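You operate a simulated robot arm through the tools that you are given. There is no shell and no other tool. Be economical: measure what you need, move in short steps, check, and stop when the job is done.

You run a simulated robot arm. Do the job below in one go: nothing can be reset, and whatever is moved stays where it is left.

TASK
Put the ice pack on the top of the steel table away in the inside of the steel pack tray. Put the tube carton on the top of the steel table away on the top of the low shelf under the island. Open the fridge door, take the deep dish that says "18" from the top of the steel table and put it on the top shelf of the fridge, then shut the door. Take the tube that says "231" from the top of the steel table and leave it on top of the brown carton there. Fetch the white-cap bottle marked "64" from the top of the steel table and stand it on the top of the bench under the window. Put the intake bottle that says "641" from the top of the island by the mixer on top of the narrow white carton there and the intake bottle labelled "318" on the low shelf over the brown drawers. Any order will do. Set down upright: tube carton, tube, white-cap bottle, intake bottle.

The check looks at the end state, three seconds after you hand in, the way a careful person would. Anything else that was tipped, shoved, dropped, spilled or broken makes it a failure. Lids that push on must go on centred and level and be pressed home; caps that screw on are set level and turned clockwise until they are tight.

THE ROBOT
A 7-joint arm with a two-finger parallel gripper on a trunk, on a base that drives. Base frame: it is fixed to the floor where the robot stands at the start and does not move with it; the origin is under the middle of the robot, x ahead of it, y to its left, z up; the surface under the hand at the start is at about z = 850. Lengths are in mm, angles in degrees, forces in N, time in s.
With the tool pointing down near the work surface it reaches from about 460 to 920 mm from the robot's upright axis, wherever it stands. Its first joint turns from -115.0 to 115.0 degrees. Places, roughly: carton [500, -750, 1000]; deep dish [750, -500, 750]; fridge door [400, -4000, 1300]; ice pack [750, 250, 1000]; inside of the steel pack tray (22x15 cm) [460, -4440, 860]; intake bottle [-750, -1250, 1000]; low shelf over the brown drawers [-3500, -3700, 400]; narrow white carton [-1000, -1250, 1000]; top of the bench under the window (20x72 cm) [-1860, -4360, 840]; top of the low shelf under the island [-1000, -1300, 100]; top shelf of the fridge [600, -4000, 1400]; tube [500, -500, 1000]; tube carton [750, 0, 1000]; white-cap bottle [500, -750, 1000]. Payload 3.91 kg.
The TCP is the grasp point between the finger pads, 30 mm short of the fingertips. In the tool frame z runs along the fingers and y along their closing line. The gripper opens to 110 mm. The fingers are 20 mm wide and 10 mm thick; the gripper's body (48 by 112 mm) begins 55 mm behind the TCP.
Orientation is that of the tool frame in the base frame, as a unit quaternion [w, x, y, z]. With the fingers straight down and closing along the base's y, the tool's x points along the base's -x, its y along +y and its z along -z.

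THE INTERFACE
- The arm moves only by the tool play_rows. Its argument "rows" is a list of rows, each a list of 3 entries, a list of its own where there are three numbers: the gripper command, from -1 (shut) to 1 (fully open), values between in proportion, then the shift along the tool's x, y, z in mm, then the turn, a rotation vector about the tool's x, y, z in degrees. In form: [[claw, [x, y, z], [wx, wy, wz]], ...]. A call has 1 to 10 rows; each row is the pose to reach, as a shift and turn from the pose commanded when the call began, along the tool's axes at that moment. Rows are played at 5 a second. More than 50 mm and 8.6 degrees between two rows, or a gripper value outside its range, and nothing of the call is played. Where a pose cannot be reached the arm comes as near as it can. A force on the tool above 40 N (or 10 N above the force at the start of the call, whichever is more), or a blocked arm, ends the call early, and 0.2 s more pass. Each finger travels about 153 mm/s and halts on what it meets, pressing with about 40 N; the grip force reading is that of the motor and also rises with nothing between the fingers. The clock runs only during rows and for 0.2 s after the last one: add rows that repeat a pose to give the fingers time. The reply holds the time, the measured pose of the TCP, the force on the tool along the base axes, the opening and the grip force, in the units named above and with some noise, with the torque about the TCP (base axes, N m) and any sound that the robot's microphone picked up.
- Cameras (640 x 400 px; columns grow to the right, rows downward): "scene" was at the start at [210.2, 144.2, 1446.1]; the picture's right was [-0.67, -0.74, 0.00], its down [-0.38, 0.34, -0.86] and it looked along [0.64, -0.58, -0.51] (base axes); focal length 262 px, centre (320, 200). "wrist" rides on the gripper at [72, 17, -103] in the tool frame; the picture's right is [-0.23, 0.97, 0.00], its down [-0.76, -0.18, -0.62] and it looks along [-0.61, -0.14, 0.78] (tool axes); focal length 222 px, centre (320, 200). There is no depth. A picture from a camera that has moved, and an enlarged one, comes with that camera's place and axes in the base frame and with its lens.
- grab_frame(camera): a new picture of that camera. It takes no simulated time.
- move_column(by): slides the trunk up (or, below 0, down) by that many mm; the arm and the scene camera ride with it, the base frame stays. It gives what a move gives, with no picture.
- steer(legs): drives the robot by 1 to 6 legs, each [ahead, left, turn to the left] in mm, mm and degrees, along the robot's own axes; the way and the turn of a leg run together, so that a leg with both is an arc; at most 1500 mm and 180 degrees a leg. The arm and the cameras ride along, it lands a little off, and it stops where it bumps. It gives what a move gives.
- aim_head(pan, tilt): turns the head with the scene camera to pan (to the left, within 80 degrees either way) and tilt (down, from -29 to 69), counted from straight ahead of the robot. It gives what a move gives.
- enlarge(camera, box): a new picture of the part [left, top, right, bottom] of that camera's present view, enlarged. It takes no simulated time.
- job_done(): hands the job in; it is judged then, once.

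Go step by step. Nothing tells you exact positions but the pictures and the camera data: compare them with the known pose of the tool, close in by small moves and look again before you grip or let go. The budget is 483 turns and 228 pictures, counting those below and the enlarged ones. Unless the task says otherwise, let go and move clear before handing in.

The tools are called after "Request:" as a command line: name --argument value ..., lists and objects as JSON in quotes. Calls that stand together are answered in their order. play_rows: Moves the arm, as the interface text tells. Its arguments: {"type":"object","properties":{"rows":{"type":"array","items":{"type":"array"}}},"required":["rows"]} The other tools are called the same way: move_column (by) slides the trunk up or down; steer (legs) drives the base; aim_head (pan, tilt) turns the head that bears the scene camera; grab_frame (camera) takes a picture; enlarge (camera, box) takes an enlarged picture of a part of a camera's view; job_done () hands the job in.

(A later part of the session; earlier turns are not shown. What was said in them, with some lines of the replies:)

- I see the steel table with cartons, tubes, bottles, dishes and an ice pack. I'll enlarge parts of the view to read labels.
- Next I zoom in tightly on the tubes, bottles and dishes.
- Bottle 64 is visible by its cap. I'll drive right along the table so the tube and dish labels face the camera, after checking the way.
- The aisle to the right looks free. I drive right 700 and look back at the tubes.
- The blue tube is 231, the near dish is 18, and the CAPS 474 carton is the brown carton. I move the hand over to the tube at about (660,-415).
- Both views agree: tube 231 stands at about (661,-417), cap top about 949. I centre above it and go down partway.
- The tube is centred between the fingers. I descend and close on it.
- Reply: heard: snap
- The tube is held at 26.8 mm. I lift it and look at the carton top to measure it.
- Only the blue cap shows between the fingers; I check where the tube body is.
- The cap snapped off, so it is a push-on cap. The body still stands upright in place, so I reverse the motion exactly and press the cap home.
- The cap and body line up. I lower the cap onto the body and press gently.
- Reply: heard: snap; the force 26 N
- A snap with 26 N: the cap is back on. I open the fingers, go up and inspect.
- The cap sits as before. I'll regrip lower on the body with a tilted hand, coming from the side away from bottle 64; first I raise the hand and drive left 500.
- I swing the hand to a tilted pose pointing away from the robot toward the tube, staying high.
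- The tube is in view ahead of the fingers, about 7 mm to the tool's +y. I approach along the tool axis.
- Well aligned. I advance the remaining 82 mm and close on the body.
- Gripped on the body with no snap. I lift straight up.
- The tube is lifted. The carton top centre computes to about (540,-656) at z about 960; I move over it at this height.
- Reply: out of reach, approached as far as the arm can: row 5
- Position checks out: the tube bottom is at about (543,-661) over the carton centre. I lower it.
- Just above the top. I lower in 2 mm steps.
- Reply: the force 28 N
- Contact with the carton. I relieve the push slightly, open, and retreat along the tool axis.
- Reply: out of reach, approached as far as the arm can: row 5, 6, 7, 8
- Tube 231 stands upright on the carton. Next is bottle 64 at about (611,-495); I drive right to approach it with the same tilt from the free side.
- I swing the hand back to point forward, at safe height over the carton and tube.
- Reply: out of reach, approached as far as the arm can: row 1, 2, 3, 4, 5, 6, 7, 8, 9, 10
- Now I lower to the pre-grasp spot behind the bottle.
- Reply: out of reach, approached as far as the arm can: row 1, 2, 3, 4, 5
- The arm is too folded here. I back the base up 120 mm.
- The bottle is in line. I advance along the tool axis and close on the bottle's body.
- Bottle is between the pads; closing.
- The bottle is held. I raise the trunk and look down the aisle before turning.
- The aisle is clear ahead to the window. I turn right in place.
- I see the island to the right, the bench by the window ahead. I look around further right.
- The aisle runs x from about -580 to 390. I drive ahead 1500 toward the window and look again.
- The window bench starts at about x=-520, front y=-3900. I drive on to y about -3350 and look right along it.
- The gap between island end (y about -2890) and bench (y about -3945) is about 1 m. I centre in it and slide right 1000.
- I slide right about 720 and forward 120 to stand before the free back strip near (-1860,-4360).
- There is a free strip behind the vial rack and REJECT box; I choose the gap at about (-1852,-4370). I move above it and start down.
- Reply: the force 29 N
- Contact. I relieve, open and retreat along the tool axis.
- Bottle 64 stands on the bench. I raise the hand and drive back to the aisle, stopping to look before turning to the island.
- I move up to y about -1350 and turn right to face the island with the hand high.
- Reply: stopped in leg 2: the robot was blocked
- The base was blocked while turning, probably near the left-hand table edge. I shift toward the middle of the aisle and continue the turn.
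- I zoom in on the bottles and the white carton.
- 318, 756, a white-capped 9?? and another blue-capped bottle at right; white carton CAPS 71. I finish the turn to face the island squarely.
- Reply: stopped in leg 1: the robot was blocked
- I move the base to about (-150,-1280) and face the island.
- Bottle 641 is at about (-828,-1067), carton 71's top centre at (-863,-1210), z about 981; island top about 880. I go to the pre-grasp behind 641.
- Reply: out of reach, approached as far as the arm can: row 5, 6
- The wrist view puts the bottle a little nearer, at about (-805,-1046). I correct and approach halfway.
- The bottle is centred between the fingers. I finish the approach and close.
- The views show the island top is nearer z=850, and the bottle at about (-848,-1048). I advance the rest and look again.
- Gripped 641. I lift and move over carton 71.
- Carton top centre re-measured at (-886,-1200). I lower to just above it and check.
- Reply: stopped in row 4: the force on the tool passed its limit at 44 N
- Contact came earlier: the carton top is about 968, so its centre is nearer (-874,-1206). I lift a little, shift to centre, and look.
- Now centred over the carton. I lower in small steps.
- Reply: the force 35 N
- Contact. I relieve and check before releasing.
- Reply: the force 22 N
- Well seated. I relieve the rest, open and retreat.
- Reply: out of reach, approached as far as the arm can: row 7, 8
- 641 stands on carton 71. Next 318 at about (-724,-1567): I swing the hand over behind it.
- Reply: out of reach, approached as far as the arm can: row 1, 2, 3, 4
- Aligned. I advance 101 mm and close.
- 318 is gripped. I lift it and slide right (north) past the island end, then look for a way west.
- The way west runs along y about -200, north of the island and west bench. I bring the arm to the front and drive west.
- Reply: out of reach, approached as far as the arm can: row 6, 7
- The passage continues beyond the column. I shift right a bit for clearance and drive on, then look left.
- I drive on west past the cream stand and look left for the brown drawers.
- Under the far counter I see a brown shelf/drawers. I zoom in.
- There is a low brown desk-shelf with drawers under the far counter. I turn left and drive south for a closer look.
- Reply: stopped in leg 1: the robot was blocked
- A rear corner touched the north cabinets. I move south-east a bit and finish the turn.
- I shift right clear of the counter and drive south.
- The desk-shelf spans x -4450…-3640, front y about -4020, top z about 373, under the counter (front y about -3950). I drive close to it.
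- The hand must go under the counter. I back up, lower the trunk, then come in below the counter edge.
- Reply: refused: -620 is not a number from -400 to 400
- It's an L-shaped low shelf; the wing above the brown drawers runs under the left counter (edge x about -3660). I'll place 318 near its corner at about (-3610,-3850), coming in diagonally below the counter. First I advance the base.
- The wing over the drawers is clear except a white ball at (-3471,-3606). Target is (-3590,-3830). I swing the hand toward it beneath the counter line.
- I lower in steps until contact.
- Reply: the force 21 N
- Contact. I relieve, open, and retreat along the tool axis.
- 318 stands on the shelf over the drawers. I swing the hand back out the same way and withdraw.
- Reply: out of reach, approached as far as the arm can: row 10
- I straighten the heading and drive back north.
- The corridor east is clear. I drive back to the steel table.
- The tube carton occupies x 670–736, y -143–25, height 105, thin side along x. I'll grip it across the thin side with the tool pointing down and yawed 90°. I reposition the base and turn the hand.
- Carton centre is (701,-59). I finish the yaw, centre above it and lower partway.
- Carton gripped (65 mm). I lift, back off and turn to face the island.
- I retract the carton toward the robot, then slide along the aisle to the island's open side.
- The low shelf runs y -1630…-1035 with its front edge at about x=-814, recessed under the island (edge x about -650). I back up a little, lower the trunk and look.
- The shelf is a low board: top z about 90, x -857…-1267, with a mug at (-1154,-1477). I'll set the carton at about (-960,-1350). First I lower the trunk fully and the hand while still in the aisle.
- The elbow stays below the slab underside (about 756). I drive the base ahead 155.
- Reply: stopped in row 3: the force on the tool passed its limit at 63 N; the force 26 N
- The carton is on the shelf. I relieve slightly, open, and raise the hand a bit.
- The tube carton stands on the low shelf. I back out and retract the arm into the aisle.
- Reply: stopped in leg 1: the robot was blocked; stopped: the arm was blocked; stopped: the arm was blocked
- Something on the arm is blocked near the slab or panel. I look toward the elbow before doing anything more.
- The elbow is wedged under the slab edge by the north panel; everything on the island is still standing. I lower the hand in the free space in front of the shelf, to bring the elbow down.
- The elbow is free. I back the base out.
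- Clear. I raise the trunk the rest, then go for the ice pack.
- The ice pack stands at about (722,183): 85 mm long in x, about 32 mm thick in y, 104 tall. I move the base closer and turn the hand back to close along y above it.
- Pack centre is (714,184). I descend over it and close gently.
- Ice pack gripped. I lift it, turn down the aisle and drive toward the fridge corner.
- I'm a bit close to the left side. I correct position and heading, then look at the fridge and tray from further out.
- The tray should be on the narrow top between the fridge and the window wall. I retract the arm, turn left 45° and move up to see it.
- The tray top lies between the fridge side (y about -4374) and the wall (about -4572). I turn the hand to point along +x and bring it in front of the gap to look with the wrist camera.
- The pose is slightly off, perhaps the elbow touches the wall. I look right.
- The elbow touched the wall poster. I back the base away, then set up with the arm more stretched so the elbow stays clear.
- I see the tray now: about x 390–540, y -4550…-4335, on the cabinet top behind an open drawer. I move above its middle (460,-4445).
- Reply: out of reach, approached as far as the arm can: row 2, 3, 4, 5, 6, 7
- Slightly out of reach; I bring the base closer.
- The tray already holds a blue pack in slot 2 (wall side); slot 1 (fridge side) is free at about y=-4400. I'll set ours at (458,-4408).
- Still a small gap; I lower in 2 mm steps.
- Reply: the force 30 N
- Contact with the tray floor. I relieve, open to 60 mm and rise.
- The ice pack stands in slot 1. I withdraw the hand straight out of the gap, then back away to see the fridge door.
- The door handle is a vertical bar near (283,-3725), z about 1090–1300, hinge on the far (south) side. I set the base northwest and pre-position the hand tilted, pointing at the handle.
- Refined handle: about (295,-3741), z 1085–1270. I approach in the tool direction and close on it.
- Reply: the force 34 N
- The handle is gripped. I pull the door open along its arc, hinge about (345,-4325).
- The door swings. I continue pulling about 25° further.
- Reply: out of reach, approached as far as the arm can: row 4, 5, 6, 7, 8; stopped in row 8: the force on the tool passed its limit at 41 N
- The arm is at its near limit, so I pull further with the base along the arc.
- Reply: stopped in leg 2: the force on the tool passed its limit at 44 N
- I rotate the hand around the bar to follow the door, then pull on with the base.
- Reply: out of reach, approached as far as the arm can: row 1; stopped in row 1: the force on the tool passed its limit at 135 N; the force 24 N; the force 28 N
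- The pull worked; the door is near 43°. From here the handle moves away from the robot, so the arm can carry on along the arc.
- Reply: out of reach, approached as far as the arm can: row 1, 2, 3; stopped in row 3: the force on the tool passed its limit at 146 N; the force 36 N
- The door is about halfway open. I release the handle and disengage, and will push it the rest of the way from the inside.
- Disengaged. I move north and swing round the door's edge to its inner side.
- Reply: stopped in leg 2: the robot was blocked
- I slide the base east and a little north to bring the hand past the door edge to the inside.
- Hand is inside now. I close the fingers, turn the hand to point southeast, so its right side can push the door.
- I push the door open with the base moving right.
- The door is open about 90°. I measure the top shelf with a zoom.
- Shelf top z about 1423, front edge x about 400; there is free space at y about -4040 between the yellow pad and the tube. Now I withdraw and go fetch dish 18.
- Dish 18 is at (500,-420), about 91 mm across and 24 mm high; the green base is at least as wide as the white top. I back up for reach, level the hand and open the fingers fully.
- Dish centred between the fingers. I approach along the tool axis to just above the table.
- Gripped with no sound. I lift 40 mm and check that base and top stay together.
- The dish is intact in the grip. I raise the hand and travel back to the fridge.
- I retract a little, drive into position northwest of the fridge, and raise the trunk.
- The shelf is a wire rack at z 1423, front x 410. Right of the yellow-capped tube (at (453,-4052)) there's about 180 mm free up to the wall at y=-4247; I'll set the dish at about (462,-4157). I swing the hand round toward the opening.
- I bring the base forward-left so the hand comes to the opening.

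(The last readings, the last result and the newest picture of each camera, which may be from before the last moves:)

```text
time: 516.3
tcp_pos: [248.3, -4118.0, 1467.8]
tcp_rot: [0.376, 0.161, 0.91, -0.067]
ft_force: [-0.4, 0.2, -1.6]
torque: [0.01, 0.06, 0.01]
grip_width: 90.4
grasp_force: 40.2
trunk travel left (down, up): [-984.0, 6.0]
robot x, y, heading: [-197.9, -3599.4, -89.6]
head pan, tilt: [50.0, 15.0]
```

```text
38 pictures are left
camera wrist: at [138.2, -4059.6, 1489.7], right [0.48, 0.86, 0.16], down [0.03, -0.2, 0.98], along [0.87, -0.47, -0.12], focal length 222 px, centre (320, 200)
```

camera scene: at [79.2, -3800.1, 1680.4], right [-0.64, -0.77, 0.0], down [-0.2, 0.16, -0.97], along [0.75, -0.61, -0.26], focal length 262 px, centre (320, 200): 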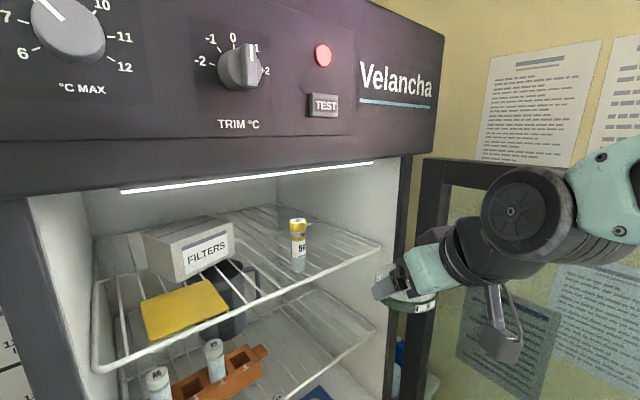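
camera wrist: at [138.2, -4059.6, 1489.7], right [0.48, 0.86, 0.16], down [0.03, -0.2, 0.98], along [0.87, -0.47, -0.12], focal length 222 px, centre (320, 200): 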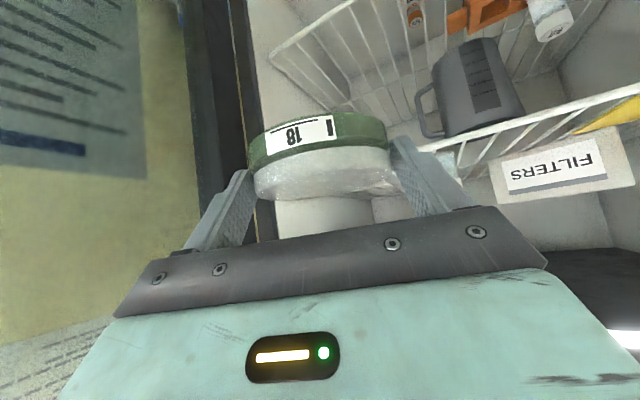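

Clearances look adequate (header bottom about 1635). I go in two thirds and check.

Request:
play_rows --rows '[[0.4, [-24, 7, 27], [0, 0, 0]], [0.4, [-48, 14, 53], [0, 0, 0]], [0.4, [-72, 20, 79], [0, 0, 0]], [0.4, [-97, 27, 104], [0, 0, 0]], [0.4, [-97, 27, 104], [0, 0, 0]]]'

Request:
grab_frame --camera "scene"

Request:
grab_frame --camera "wrist"

```text
time: 517.5
tcp_pos: [393.8, -4140.8, 1463.1]
tcp_rot: [0.375, 0.161, 0.91, -0.067]
ft_force: [0.0, 0.1, -2.2]
torque: [0.03, 0.06, 0.01]
grip_width: 90.8
grasp_force: 39.9
trunk travel left (down, up): [-984.0, 6.0]
robot x, y, heading: [-202.0, -3602.2, -89.5]
head pan, tilt: [50.0, 15.0]
```

```text
37 pictures are left
camera scene: at [79.8, -3800.4, 1680.3], right [-0.64, -0.77, 0.0], down [-0.2, 0.16, -0.97], along [0.74, -0.61, -0.26], focal length 262 px, centre (320, 200)
```

scene: 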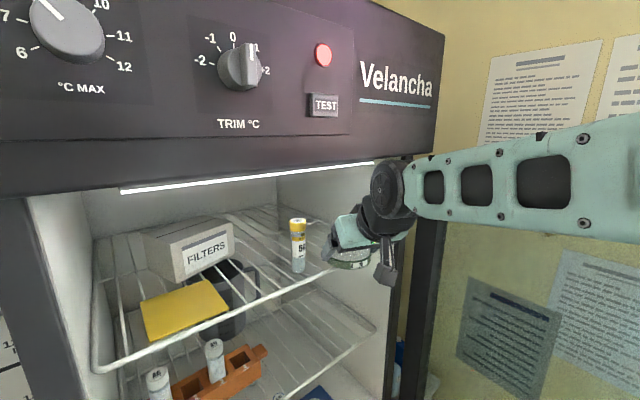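

```text
36 pictures are left
camera wrist: at [282.5, -4083.1, 1484.1], right [0.48, 0.86, 0.16], down [0.03, -0.2, 0.98], along [0.87, -0.47, -0.13], focal length 222 px, centre (320, 200)
```

wrist: 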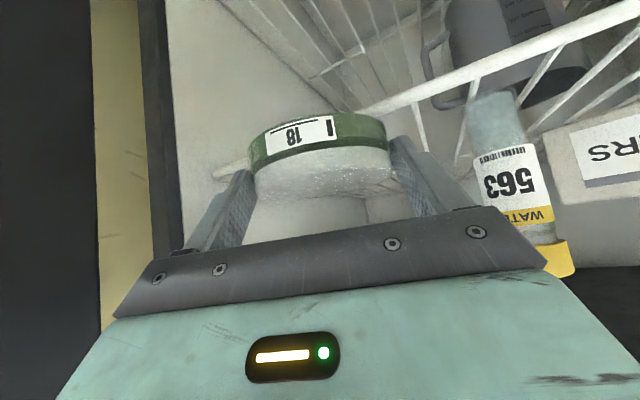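

Request:
play_rows --rows '[[0.4, [-15, 3.6, 17], [0, 0, 0]], [0.4, [-30, 7.2, 33], [0, 0, 0]], [0.4, [-45.6, 10.8, 49.7], [0, 0, 0]], [0.4, [-45.6, 10.8, 49.7], [0, 0, 0]]]'

Request:
grab_frame --camera "scene"

Request:
grab_frame --camera "wrist"

```text
time: 518.5
tcp_pos: [449.9, -4152.0, 1456.6]
tcp_rot: [0.377, 0.162, 0.909, -0.067]
ft_force: [0.1, 0.4, 9.5]
torque: [0.09, -0.52, -0.09]
grip_width: 90.6
grasp_force: 39.9
out of reach, approached as far as the arm can: row 3, 4
trunk travel left (down, up): [-984.0, 6.0]
robot x, y, heading: [-199.5, -3602.3, -89.6]
head pan, tilt: [50.0, 15.0]
```

```text
35 pictures are left
camera scene: at [74.8, -3800.1, 1680.7], right [-0.64, -0.77, 0.0], down [-0.2, 0.16, -0.97], along [0.75, -0.62, -0.26], focal length 262 px, centre (320, 200)
```

scene: 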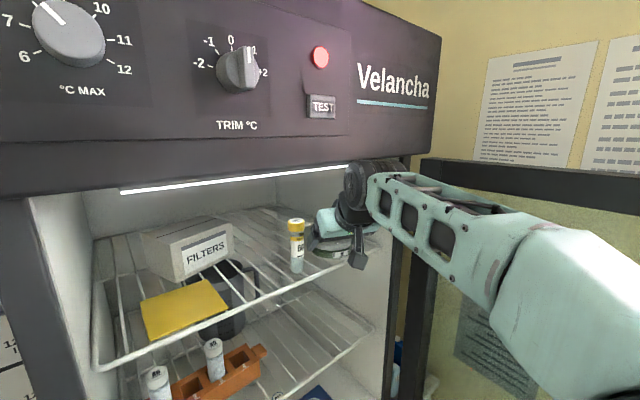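

```text
34 pictures are left
camera wrist: at [339.6, -4094.2, 1479.1], right [0.49, 0.86, 0.16], down [0.03, -0.2, 0.98], along [0.87, -0.47, -0.12], focal length 222 px, centre (320, 200)
```

wrist: 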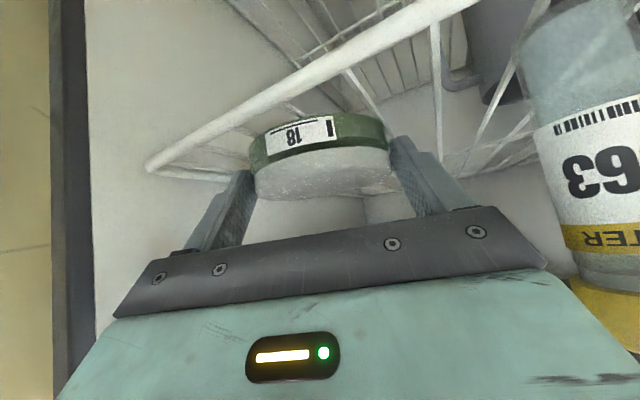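

The dish rests on the rack past the front wire (9.5 N contact). I open the fingers and retreat along the tool axis.

Request:
play_rows --rows '[[0.6, [0, 0, 0], [0, 0, 0]], [0.9, [0, 0, 0], [0, 0, 0]], [0.9, [0, 0, 0], [0, 0, 0]]]'

Request:
grab_frame --camera "wrist"

```text
time: 519.3
tcp_pos: [449.6, -4151.5, 1457.0]
tcp_rot: [0.376, 0.161, 0.91, -0.067]
ft_force: [-0.1, 0.7, 0.1]
torque: [-0.01, 0.03, -0.02]
grip_width: 104.3
grasp_force: 0.1
trunk travel left (down, up): [-984.0, 6.0]
robot x, y, heading: [-203.3, -3600.4, -89.5]
head pan, tilt: [50.0, 15.0]
```

```text
33 pictures are left
camera wrist: at [339.6, -4094.2, 1478.9], right [0.49, 0.86, 0.16], down [0.03, -0.2, 0.98], along [0.87, -0.47, -0.13], focal length 222 px, centre (320, 200)
```

wrist: 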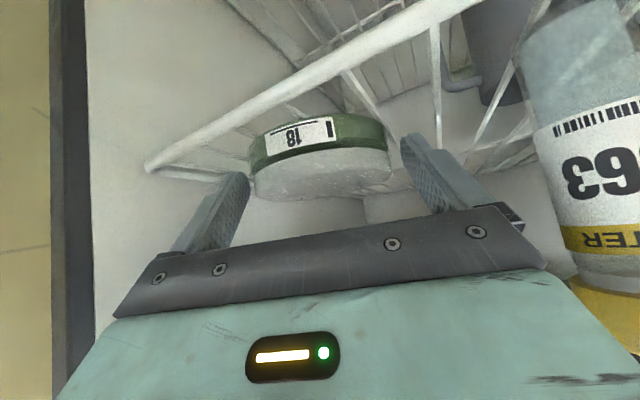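

Request:
play_rows --rows '[[0.9, [18, 0, -18], [0, 0, 0]], [0.9, [36, 0, -36], [0, 0, 0]], [0.9, [62, 0, -62], [0, 0, 0]], [0.9, [90, 0, -90], [0, 0, 0]], [0.9, [120, 0, -120], [0, 0, 0]], [0.9, [150, 0, -150], [0, 0, 0]]]'

Request:
grab_frame --camera "scene"

Request:
grab_frame --camera "wrist"

```text
time: 520.7
tcp_pos: [251.0, -4078.9, 1457.6]
tcp_rot: [0.376, 0.16, 0.91, -0.066]
ft_force: [0.4, -0.7, 0.4]
torque: [-0.05, -0.01, 0.01]
grip_width: 104.4
grasp_force: 0.1
trunk travel left (down, up): [-984.0, 6.0]
robot x, y, heading: [-201.9, -3600.7, -89.5]
head pan, tilt: [50.0, 15.0]
```

```text
32 pictures are left
camera scene: at [79.8, -3800.3, 1680.3], right [-0.64, -0.77, 0.0], down [-0.2, 0.16, -0.97], along [0.75, -0.61, -0.26], focal length 262 px, centre (320, 200)
```

scene: 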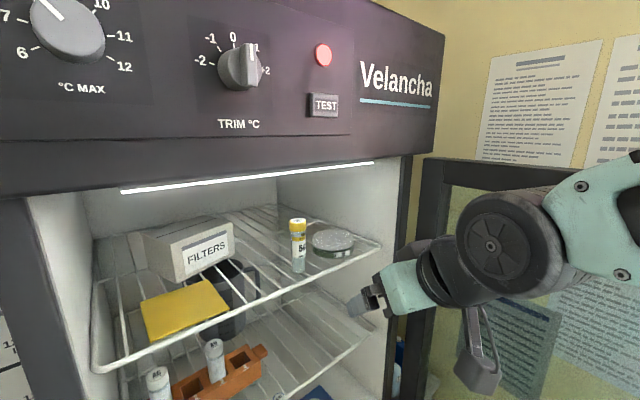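

```text
31 pictures are left
camera wrist: at [142.3, -4020.9, 1480.9], right [0.48, 0.86, 0.16], down [0.03, -0.2, 0.98], along [0.87, -0.47, -0.13], focal length 222 px, centre (320, 200)
```

wrist: 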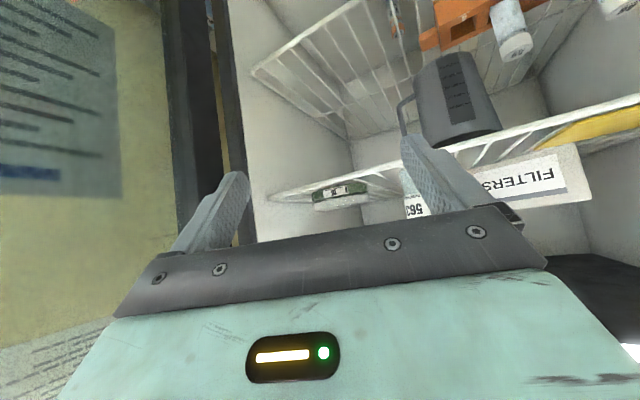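

The dish stands on the top shelf beside the tube, fully inside. To shut the door I'll take the handle from its open end: I reposition the base, lower the trunk, and bring the hand west of the door edge pointing +x.

Request:
steer --legs '[[-60, -228, 0]]'

Request:
move_column --by -190

Request:
play_rows --rows '[[0.2, [28.1, -20, -28], [-1.77, 0, -1.77]], [0.2, [56.2, -40, -56], [-3.5, 0, -3.5]], [0.2, [84.3, -60, -84], [-5.3, 0, -5.3]], [0.2, [112.4, -80, -112], [-7.1, 0, -7.1]], [0.2, [140.5, -100, -140], [-8.9, 0, -8.9]], [0.2, [168.6, -120, -168], [-10.6, 0, -10.6]], [0.2, [196.7, -140, -196], [-12.4, 0, -12.4]], [0.2, [224.8, -159.6, -224], [-14.1, 0, -14.2]], [0.2, [224.8, -159.6, -224], [-14.1, 0, -14.2]]]'

Request:
aim_head --pan 15 --tilt 25

Request:
grab_frame --camera "scene"

Request:
grab_frame --camera "wrist"

```text
time: 522.5
tcp_pos: [25.0, -4020.9, 1459.8]
tcp_rot: [0.376, 0.159, 0.911, -0.066]
ft_force: [0.4, -0.5, 0.3]
torque: [-0.05, 0.05, 0.0]
grip_width: 104.3
grasp_force: 0.0
trunk travel left (down, up): [-984.0, 6.0]
robot x, y, heading: [-431.8, -3541.8, -89.3]
head pan, tilt: [50.0, 15.0]
```

```text
time: 524.5
tcp_pos: [24.4, -4019.3, 1269.5]
tcp_rot: [0.376, 0.159, 0.911, -0.065]
ft_force: [-1.0, -0.1, 0.5]
torque: [-0.01, 0.03, 0.02]
grip_width: 104.5
grasp_force: 0.0
trunk travel left (down, up): [-794.0, 196.0]
robot x, y, heading: [-430.3, -3544.2, -89.0]
head pan, tilt: [50.0, 15.0]
```

```text
time: 526.5
tcp_pos: [-330.1, -4062.7, 1270.4]
tcp_rot: [0.382, -0.002, 0.924, -0.001]
ft_force: [0.0, -0.7, 0.2]
torque: [-0.01, 0.0, 0.01]
grip_width: 65.9
grasp_force: 0.0
trunk travel left (down, up): [-794.0, 196.0]
robot x, y, heading: [-433.0, -3540.8, -89.3]
head pan, tilt: [50.0, 15.0]
```

```text
time: 527.6
tcp_pos: [-330.0, -4063.8, 1269.9]
tcp_rot: [0.382, -0.001, 0.924, 0.0]
ft_force: [0.2, -0.1, -0.6]
torque: [-0.02, 0.04, 0.01]
grip_width: 65.8
grasp_force: 0.1
trunk travel left (down, up): [-794.0, 196.0]
robot x, y, heading: [-432.5, -3541.5, -89.4]
head pan, tilt: [15.0, 25.0]
```

```text
30 pictures are left
camera scene: at [-197.1, -3771.0, 1474.2], right [-0.96, -0.27, 0.0], down [-0.11, 0.41, -0.91], along [0.24, -0.87, -0.42], focal length 262 px, centre (320, 200)
```

scene: 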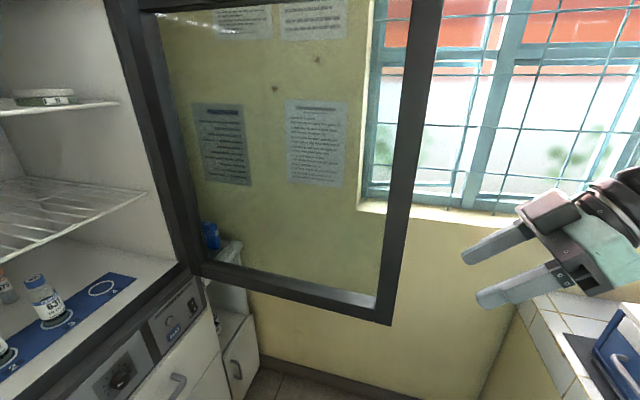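

```text
29 pictures are left
camera wrist: at [-453.5, -4047.5, 1291.7], right [0.16, 0.97, 0.16], down [0.1, -0.18, 0.98], along [0.98, -0.14, -0.13], focal length 222 px, centre (320, 200)
```

wrist: 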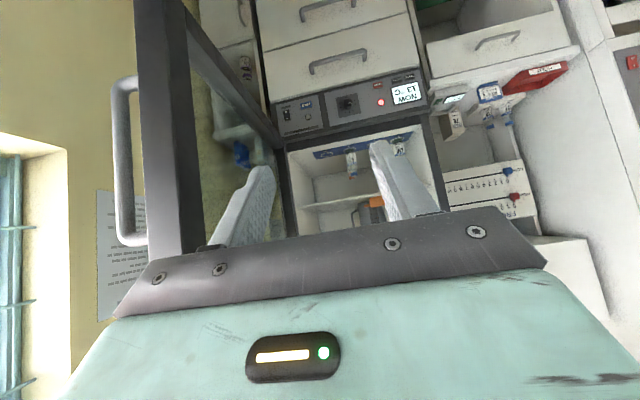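

The handle bar is at about (-256,-4280), z 1085–1270. I'll push it shut from outside: closed fingers go round to the south of the bar, then sweep north.

Request:
play_rows --rows '[[-1, [13.5, -46.2, 6.5], [0, 0, 0]], [-1, [27, -92.4, 13], [0, 0, 0]], [-1, [40.6, -138.6, 19.5], [0, 0, 0]], [-1, [54, -184.8, 26], [0, 0, 0]], [-1, [67.7, -231, 32.5], [0, 0, 0]], [-1, [81.2, -277, 39], [0, 0, 0]], [-1, [81.2, -277, 39], [0, 0, 0]]]'

Request:
grab_frame --camera "wrist"

```text
time: 529.2
tcp_pos: [-357.6, -4339.9, 1182.0]
tcp_rot: [0.381, -0.001, 0.924, 0.0]
ft_force: [-0.5, -0.9, 0.8]
torque: [-0.01, -0.02, -0.03]
grip_width: 0.1
grasp_force: 38.1
trunk travel left (down, up): [-794.0, 196.0]
robot x, y, heading: [-430.4, -3543.3, -89.4]
head pan, tilt: [15.0, 25.0]
```

```text
28 pictures are left
camera wrist: at [-481.3, -4324.2, 1204.6], right [0.16, 0.97, 0.16], down [0.1, -0.18, 0.98], along [0.98, -0.14, -0.13], focal length 222 px, centre (320, 200)
```

wrist: 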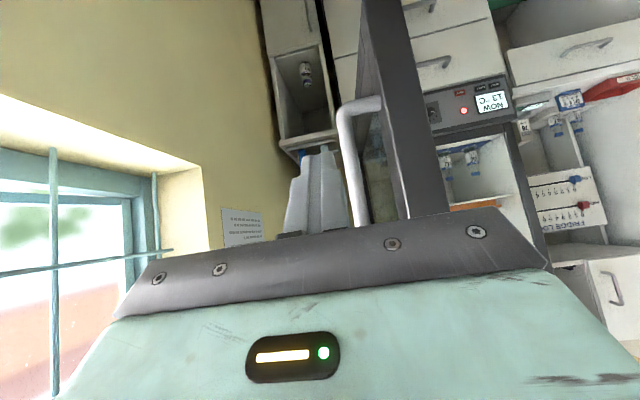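

The bar is nearer y=-4319. I move 30 mm further south, then forward beside it.

Request:
play_rows --rows '[[-1, [0, -30, 0], [0, 0, 0]], [-1, [-25, -30, 25], [0, 0, 0]], [-1, [-50, -30, 50], [0, 0, 0]], [-1, [-78, -30, 78], [0, 0, 0]], [-1, [-78, -30, 78], [0, 0, 0]]]'

Request:
grab_frame --camera "wrist"

```text
time: 530.4
tcp_pos: [-245.2, -4368.5, 1184.5]
tcp_rot: [0.382, -0.001, 0.924, -0.001]
ft_force: [0.7, 0.0, 1.0]
torque: [0.01, 0.02, 0.0]
grip_width: 0.1
grasp_force: 37.8
trunk travel left (down, up): [-794.0, 196.0]
robot x, y, heading: [-428.4, -3545.1, -89.4]
head pan, tilt: [15.0, 25.0]
```

```text
27 pictures are left
camera wrist: at [-368.0, -4351.8, 1205.3], right [0.16, 0.97, 0.16], down [0.1, -0.18, 0.98], along [0.98, -0.14, -0.12], focal length 222 px, centre (320, 200)
```

wrist: 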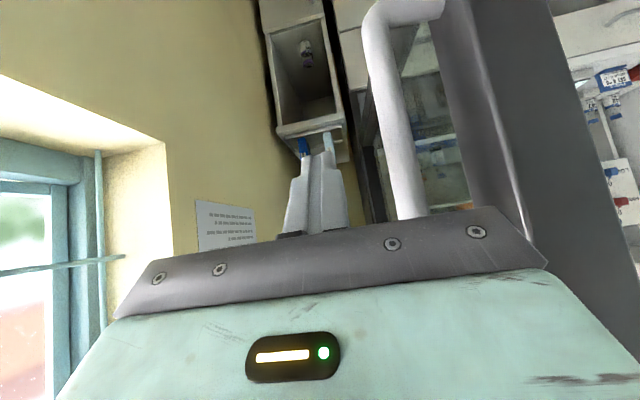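

I sweep the door shut with the base moving north.

Request:
steer --legs '[[-173, 5, 0], [-142, 35, 0]]'

Request:
grab_frame --camera "wrist"

```text
time: 532.5
tcp_pos: [-213.1, -4125.1, 1184.9]
tcp_rot: [0.382, -0.008, 0.924, 0.002]
ft_force: [-0.6, -0.2, 0.2]
torque: [-0.04, 0.03, -0.01]
grip_width: 0.0
grasp_force: 37.9
trunk travel left (down, up): [-794.0, 196.0]
robot x, y, heading: [-411.6, -3302.6, -88.7]
head pan, tilt: [15.0, 25.0]
stopped in leg 2: the robot was blocked; the commanded pose is now the measured one
```

```text
26 pictures are left
camera wrist: at [-336.9, -4110.5, 1206.5], right [0.15, 0.98, 0.16], down [0.1, -0.17, 0.98], along [0.98, -0.13, -0.12], focal length 222 px, centre (320, 200)
```

wrist: 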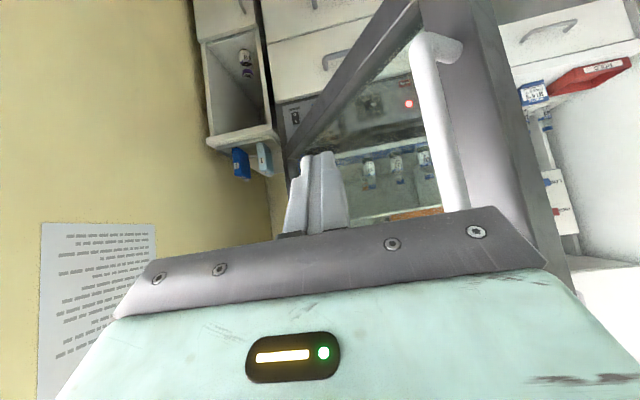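

The door is swinging shut. The base's rear met the island, so I move east first, then continue.

Request:
steer --legs '[[0, 130, 0], [-130, 30, 0]]'

Request:
grab_frame --camera "wrist"

```text
time: 534.7
tcp_pos: [-58.0, -3991.9, 1184.2]
tcp_rot: [0.383, -0.007, 0.924, 0.001]
ft_force: [-0.9, 1.0, 0.7]
torque: [0.03, -0.02, -0.04]
grip_width: 0.1
grasp_force: 37.6
trunk travel left (down, up): [-794.0, 196.0]
robot x, y, heading: [-250.7, -3167.1, -88.8]
head pan, tilt: [15.0, 25.0]
```

```text
25 pictures are left
camera wrist: at [-182.0, -3976.7, 1206.5], right [0.15, 0.98, 0.16], down [0.1, -0.17, 0.98], along [0.98, -0.13, -0.12], focal length 222 px, centre (320, 200)
```

wrist: 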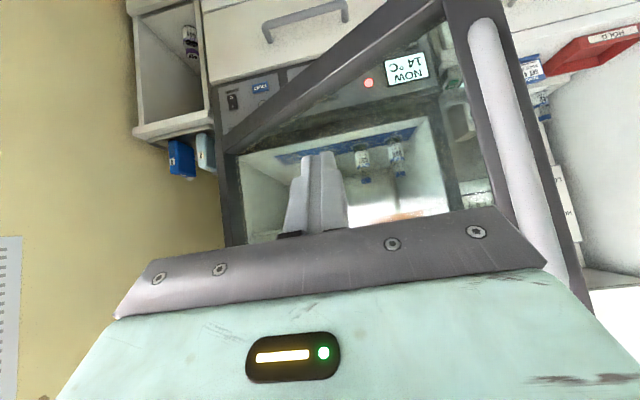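

Request:
steer --legs '[[-90, 130, 0]]'

Request:
aim_head --pan 35 --tilt 25

Request:
grab_frame --camera "scene"

```text
time: 536.1
tcp_pos: [69.9, -3897.6, 1184.2]
tcp_rot: [0.381, -0.006, 0.924, 0.001]
ft_force: [0.0, 0.6, 0.6]
torque: [0.02, -0.01, 0.04]
grip_width: 0.0
grasp_force: 37.9
trunk travel left (down, up): [-794.0, 196.0]
robot x, y, heading: [-126.4, -3074.0, -88.6]
head pan, tilt: [15.0, 25.0]
```

```text
time: 537.0
tcp_pos: [69.2, -3897.4, 1185.5]
tcp_rot: [0.382, -0.005, 0.924, 0.001]
ft_force: [0.1, -0.4, -0.1]
torque: [0.0, 0.02, -0.05]
grip_width: 0.0
grasp_force: 37.1
trunk travel left (down, up): [-794.0, 196.0]
robot x, y, heading: [-124.1, -3072.7, -88.8]
head pan, tilt: [35.0, 25.0]
```

```text
24 pictures are left
camera scene: at [140.1, -3286.2, 1474.2], right [-0.81, -0.59, 0.0], down [-0.25, 0.34, -0.91], along [0.53, -0.73, -0.42], focal length 262 px, centre (320, 200)
```

scene: 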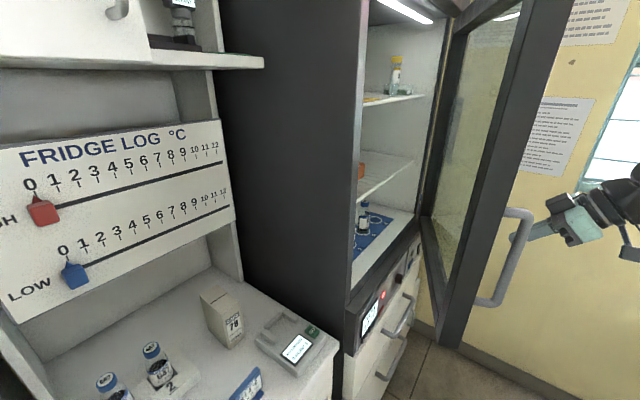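

The door is about 45° open. The arm pushes on from here.

Request:
play_rows --rows '[[-1, [-17.7, 15, 17.7], [0, 0, 0]], [-1, [-35.4, 32, 35.3], [0, 0, 0]], [-1, [-56.6, 50, 56.5], [0, 0, 0]], [-1, [-77.9, 65, 77.7], [0, 0, 0]], [-1, [-99, 78, 98.8], [0, 0, 0]], [-1, [-116.8, 88, 116.5], [0, 0, 0]], [-1, [-131, 94, 130.6], [0, 0, 0]]]'

Request:
grab_frame --camera "scene"

```text
time: 538.0
tcp_pos: [176.8, -3836.3, 1186.2]
tcp_rot: [0.383, 0.0, 0.924, -0.004]
ft_force: [0.4, -0.4, 0.8]
torque: [0.04, 0.01, 0.04]
grip_width: 0.2
grasp_force: 37.3
trunk travel left (down, up): [-794.0, 196.0]
robot x, y, heading: [-123.2, -3071.5, -89.0]
head pan, tilt: [35.0, 25.0]
stopped in row 5: the force on the tool passed its limit at 41 N (the readings are from after the stop); the commanded pose is now the measured one
```

```text
23 pictures are left
camera scene: at [139.9, -3286.9, 1474.2], right [-0.81, -0.59, 0.0], down [-0.25, 0.34, -0.91], along [0.53, -0.73, -0.42], focal length 262 px, centre (320, 200)
```

scene: 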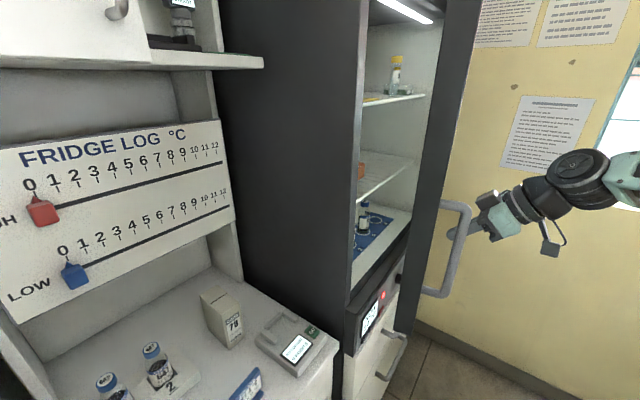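

Request:
play_rows --rows '[[-1, [-6, 3, 6], [0, 0, 0]], [-1, [-13, 6, 13], [0, 0, 0]], [-1, [-20, 9, 20], [0, 0, 0]], [-1, [-27, 12, 27], [0, 0, 0]], [-1, [-34, 14, 34], [0, 0, 0]], [-1, [-41, 16, 41], [0, 0, 0]], [-1, [-48, 18, 48], [0, 0, 0]], [-1, [-55, 20, 55], [0, 0, 0]], [-1, [-62, 22, 62], [0, 0, 0]], [-1, [-69, 24, 69], [0, 0, 0]]]'

Request:
grab_frame --camera "scene"

```text
time: 540.2
tcp_pos: [276.2, -3811.8, 1187.8]
tcp_rot: [0.384, 0.001, 0.923, -0.004]
ft_force: [0.4, 0.4, 0.4]
torque: [-0.01, 0.0, 0.02]
grip_width: 0.0
grasp_force: 38.2
trunk travel left (down, up): [-794.0, 196.0]
robot x, y, heading: [-123.9, -3073.2, -89.0]
head pan, tilt: [35.0, 25.0]
```

```text
22 pictures are left
camera scene: at [140.1, -3286.6, 1474.2], right [-0.81, -0.59, 0.0], down [-0.25, 0.34, -0.91], along [0.53, -0.73, -0.42], focal length 262 px, centre (320, 200)
```

scene: 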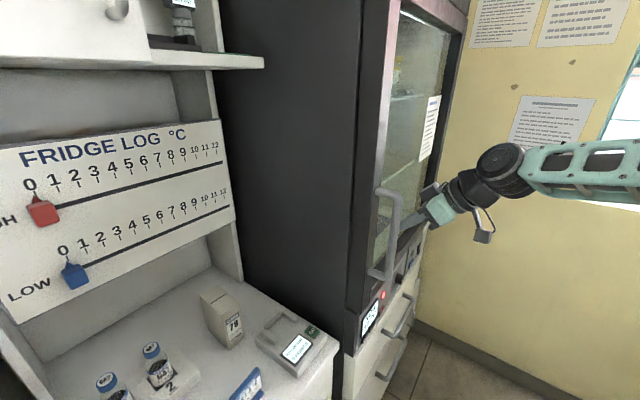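

The door looks shut; I press it to be sure.

Request:
play_rows --rows '[[-1, [-5, 0, 5], [0, 0, 0]], [-1, [-10, 0, 10], [0, 0, 0]], [-1, [-14, 0, 14], [0, 0, 0]], [-1, [-18, 0, 18], [0, 0, 0]], [-1, [-22, 0, 22], [0, 0, 0]], [-1, [-26, 0, 26], [0, 0, 0]]]'

Request:
enlarge --camera "scene" --box '[330, 0, 480, 330]'

```text
time: 541.6
tcp_pos: [304.4, -3814.6, 1185.0]
tcp_rot: [0.379, 0.0, 0.925, -0.003]
ft_force: [-14.8, 2.9, 4.4]
torque: [0.03, 0.07, 0.12]
grip_width: 0.0
grasp_force: 38.0
trunk travel left (down, up): [-794.0, 196.0]
robot x, y, heading: [-127.5, -3073.9, -89.1]
head pan, tilt: [35.0, 25.0]
stopped in row 6: the force on the tool passed its limit at 46 N (the readings are from after the stop); the commanded pose is now the measured one
```

```text
1.21 times, centred on (405, 165) of scene
camera zoom: at [138.4, -3286.6, 1474.4], right [-0.81, -0.59, 0.0], down [-0.25, 0.34, -0.91], along [0.53, -0.73, -0.42], focal length 318 px, centre (217, 242)
```

zoom: 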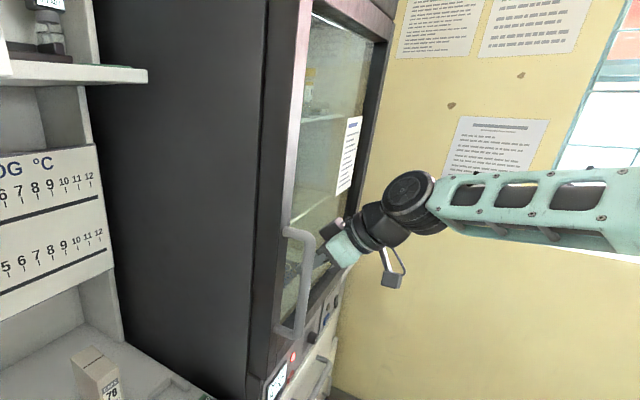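

Firm contact: the door is shut. I withdraw the hand and take a last look at the fridge.

Request:
play_rows --rows '[[-1, [0, 0, -40], [0, 0, 0]], [-1, [0, 0, -85], [0, 0, 0]], [-1, [0, 0, -130], [0, 0, 0]], [-1, [20, -20, -165], [0, 0, 0]]]'

Request:
steer --legs '[[-50, -250, 0]]'

Request:
aim_head --pan 50 --tilt 15

Request:
grab_frame --camera "scene"

```text
time: 542.6
tcp_pos: [178.9, -3830.9, 1286.1]
tcp_rot: [0.379, -0.001, 0.925, -0.003]
ft_force: [0.9, 0.1, -0.2]
torque: [-0.01, 0.06, 0.01]
grip_width: 0.0
grasp_force: 38.2
trunk travel left (down, up): [-794.0, 196.0]
robot x, y, heading: [-120.9, -3077.1, -89.0]
head pan, tilt: [35.0, 25.0]
```

```text
time: 544.5
tcp_pos: [-72.1, -3785.8, 1284.6]
tcp_rot: [0.38, -0.003, 0.925, -0.001]
ft_force: [0.2, -0.8, 0.3]
torque: [0.0, 0.01, -0.02]
grip_width: 0.2
grasp_force: 37.6
trunk travel left (down, up): [-794.0, 196.0]
robot x, y, heading: [-377.8, -3029.0, -88.6]
head pan, tilt: [35.0, 25.0]
```

```text
time: 545.3
tcp_pos: [-72.4, -3786.4, 1285.3]
tcp_rot: [0.38, -0.002, 0.925, -0.002]
ft_force: [-0.1, 0.4, 0.3]
torque: [0.01, -0.02, 0.01]
grip_width: 0.0
grasp_force: 37.4
trunk travel left (down, up): [-794.0, 196.0]
robot x, y, heading: [-376.3, -3031.0, -88.5]
head pan, tilt: [50.0, 15.0]
```

```text
20 pictures are left
camera scene: at [-94.3, -3225.3, 1490.3], right [-0.62, -0.78, 0.0], down [-0.2, 0.16, -0.97], along [0.75, -0.6, -0.26], focal length 262 px, centre (320, 200)
```

scene: 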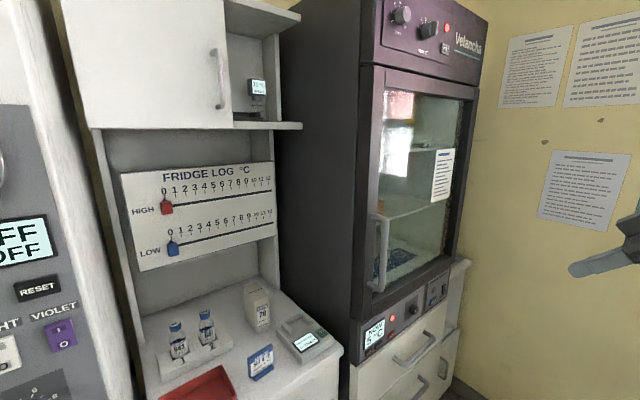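

Request:
enlarge --camera "scene" --box '[350, 50, 490, 310]'

Request:
enlarge --camera "scene" --box '[360, 85, 470, 160]'

```text
1.54 times, centred on (420, 180) of scene
camera zoom: at [-94.3, -3225.3, 1490.3], right [-0.62, -0.78, 0.0], down [-0.2, 0.16, -0.97], along [0.75, -0.6, -0.26], focal length 404 px, centre (166, 231)
```

zoom: 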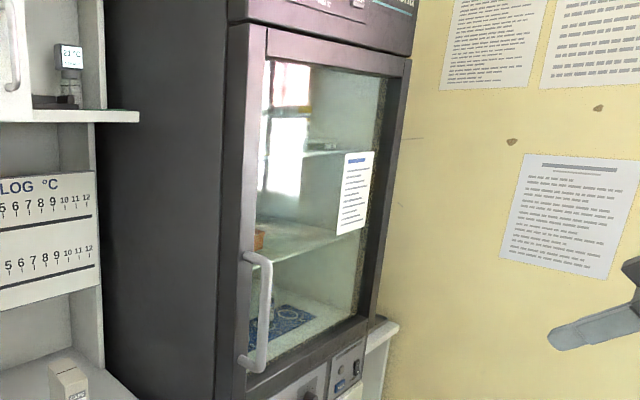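

```text
5.33 times, centred on (415, 122) of scene
camera zoom: at [-94.3, -3225.3, 1490.3], right [-0.62, -0.78, 0.0], down [-0.2, 0.16, -0.97], along [0.75, -0.6, -0.26], focal length 1400 px, centre (-187, 613)
```

zoom: 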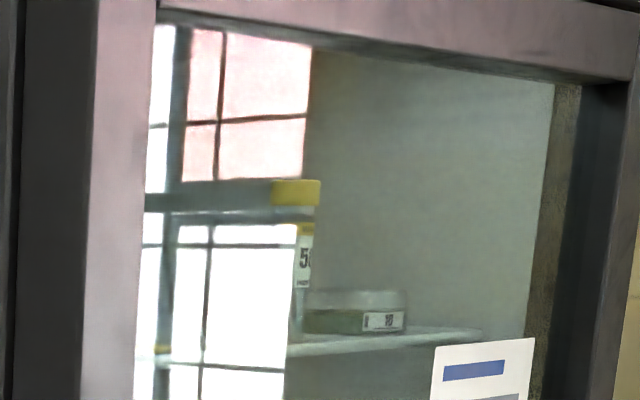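

The fridge door is flush and dish 18 is visible behind the glass on the top shelf. Every other item was seen standing where I put it. I'm handing in.

Request:
job_done

```text
The job is handed in.
```

I put all seven items in their places, shut the fridge door, let go of everything and moved the hand clear before handing in.

- **Tube 231:** its cap came off the first time I gripped it. I pressed it back on with an audible snap, then carried the tube by its body to the top of the brown carton.
- **Under-island shelf:** the arm's elbow wedged under the island slab while I backed out after placing the tube carton. I freed it; the tube carton and the island items in view were still standing.
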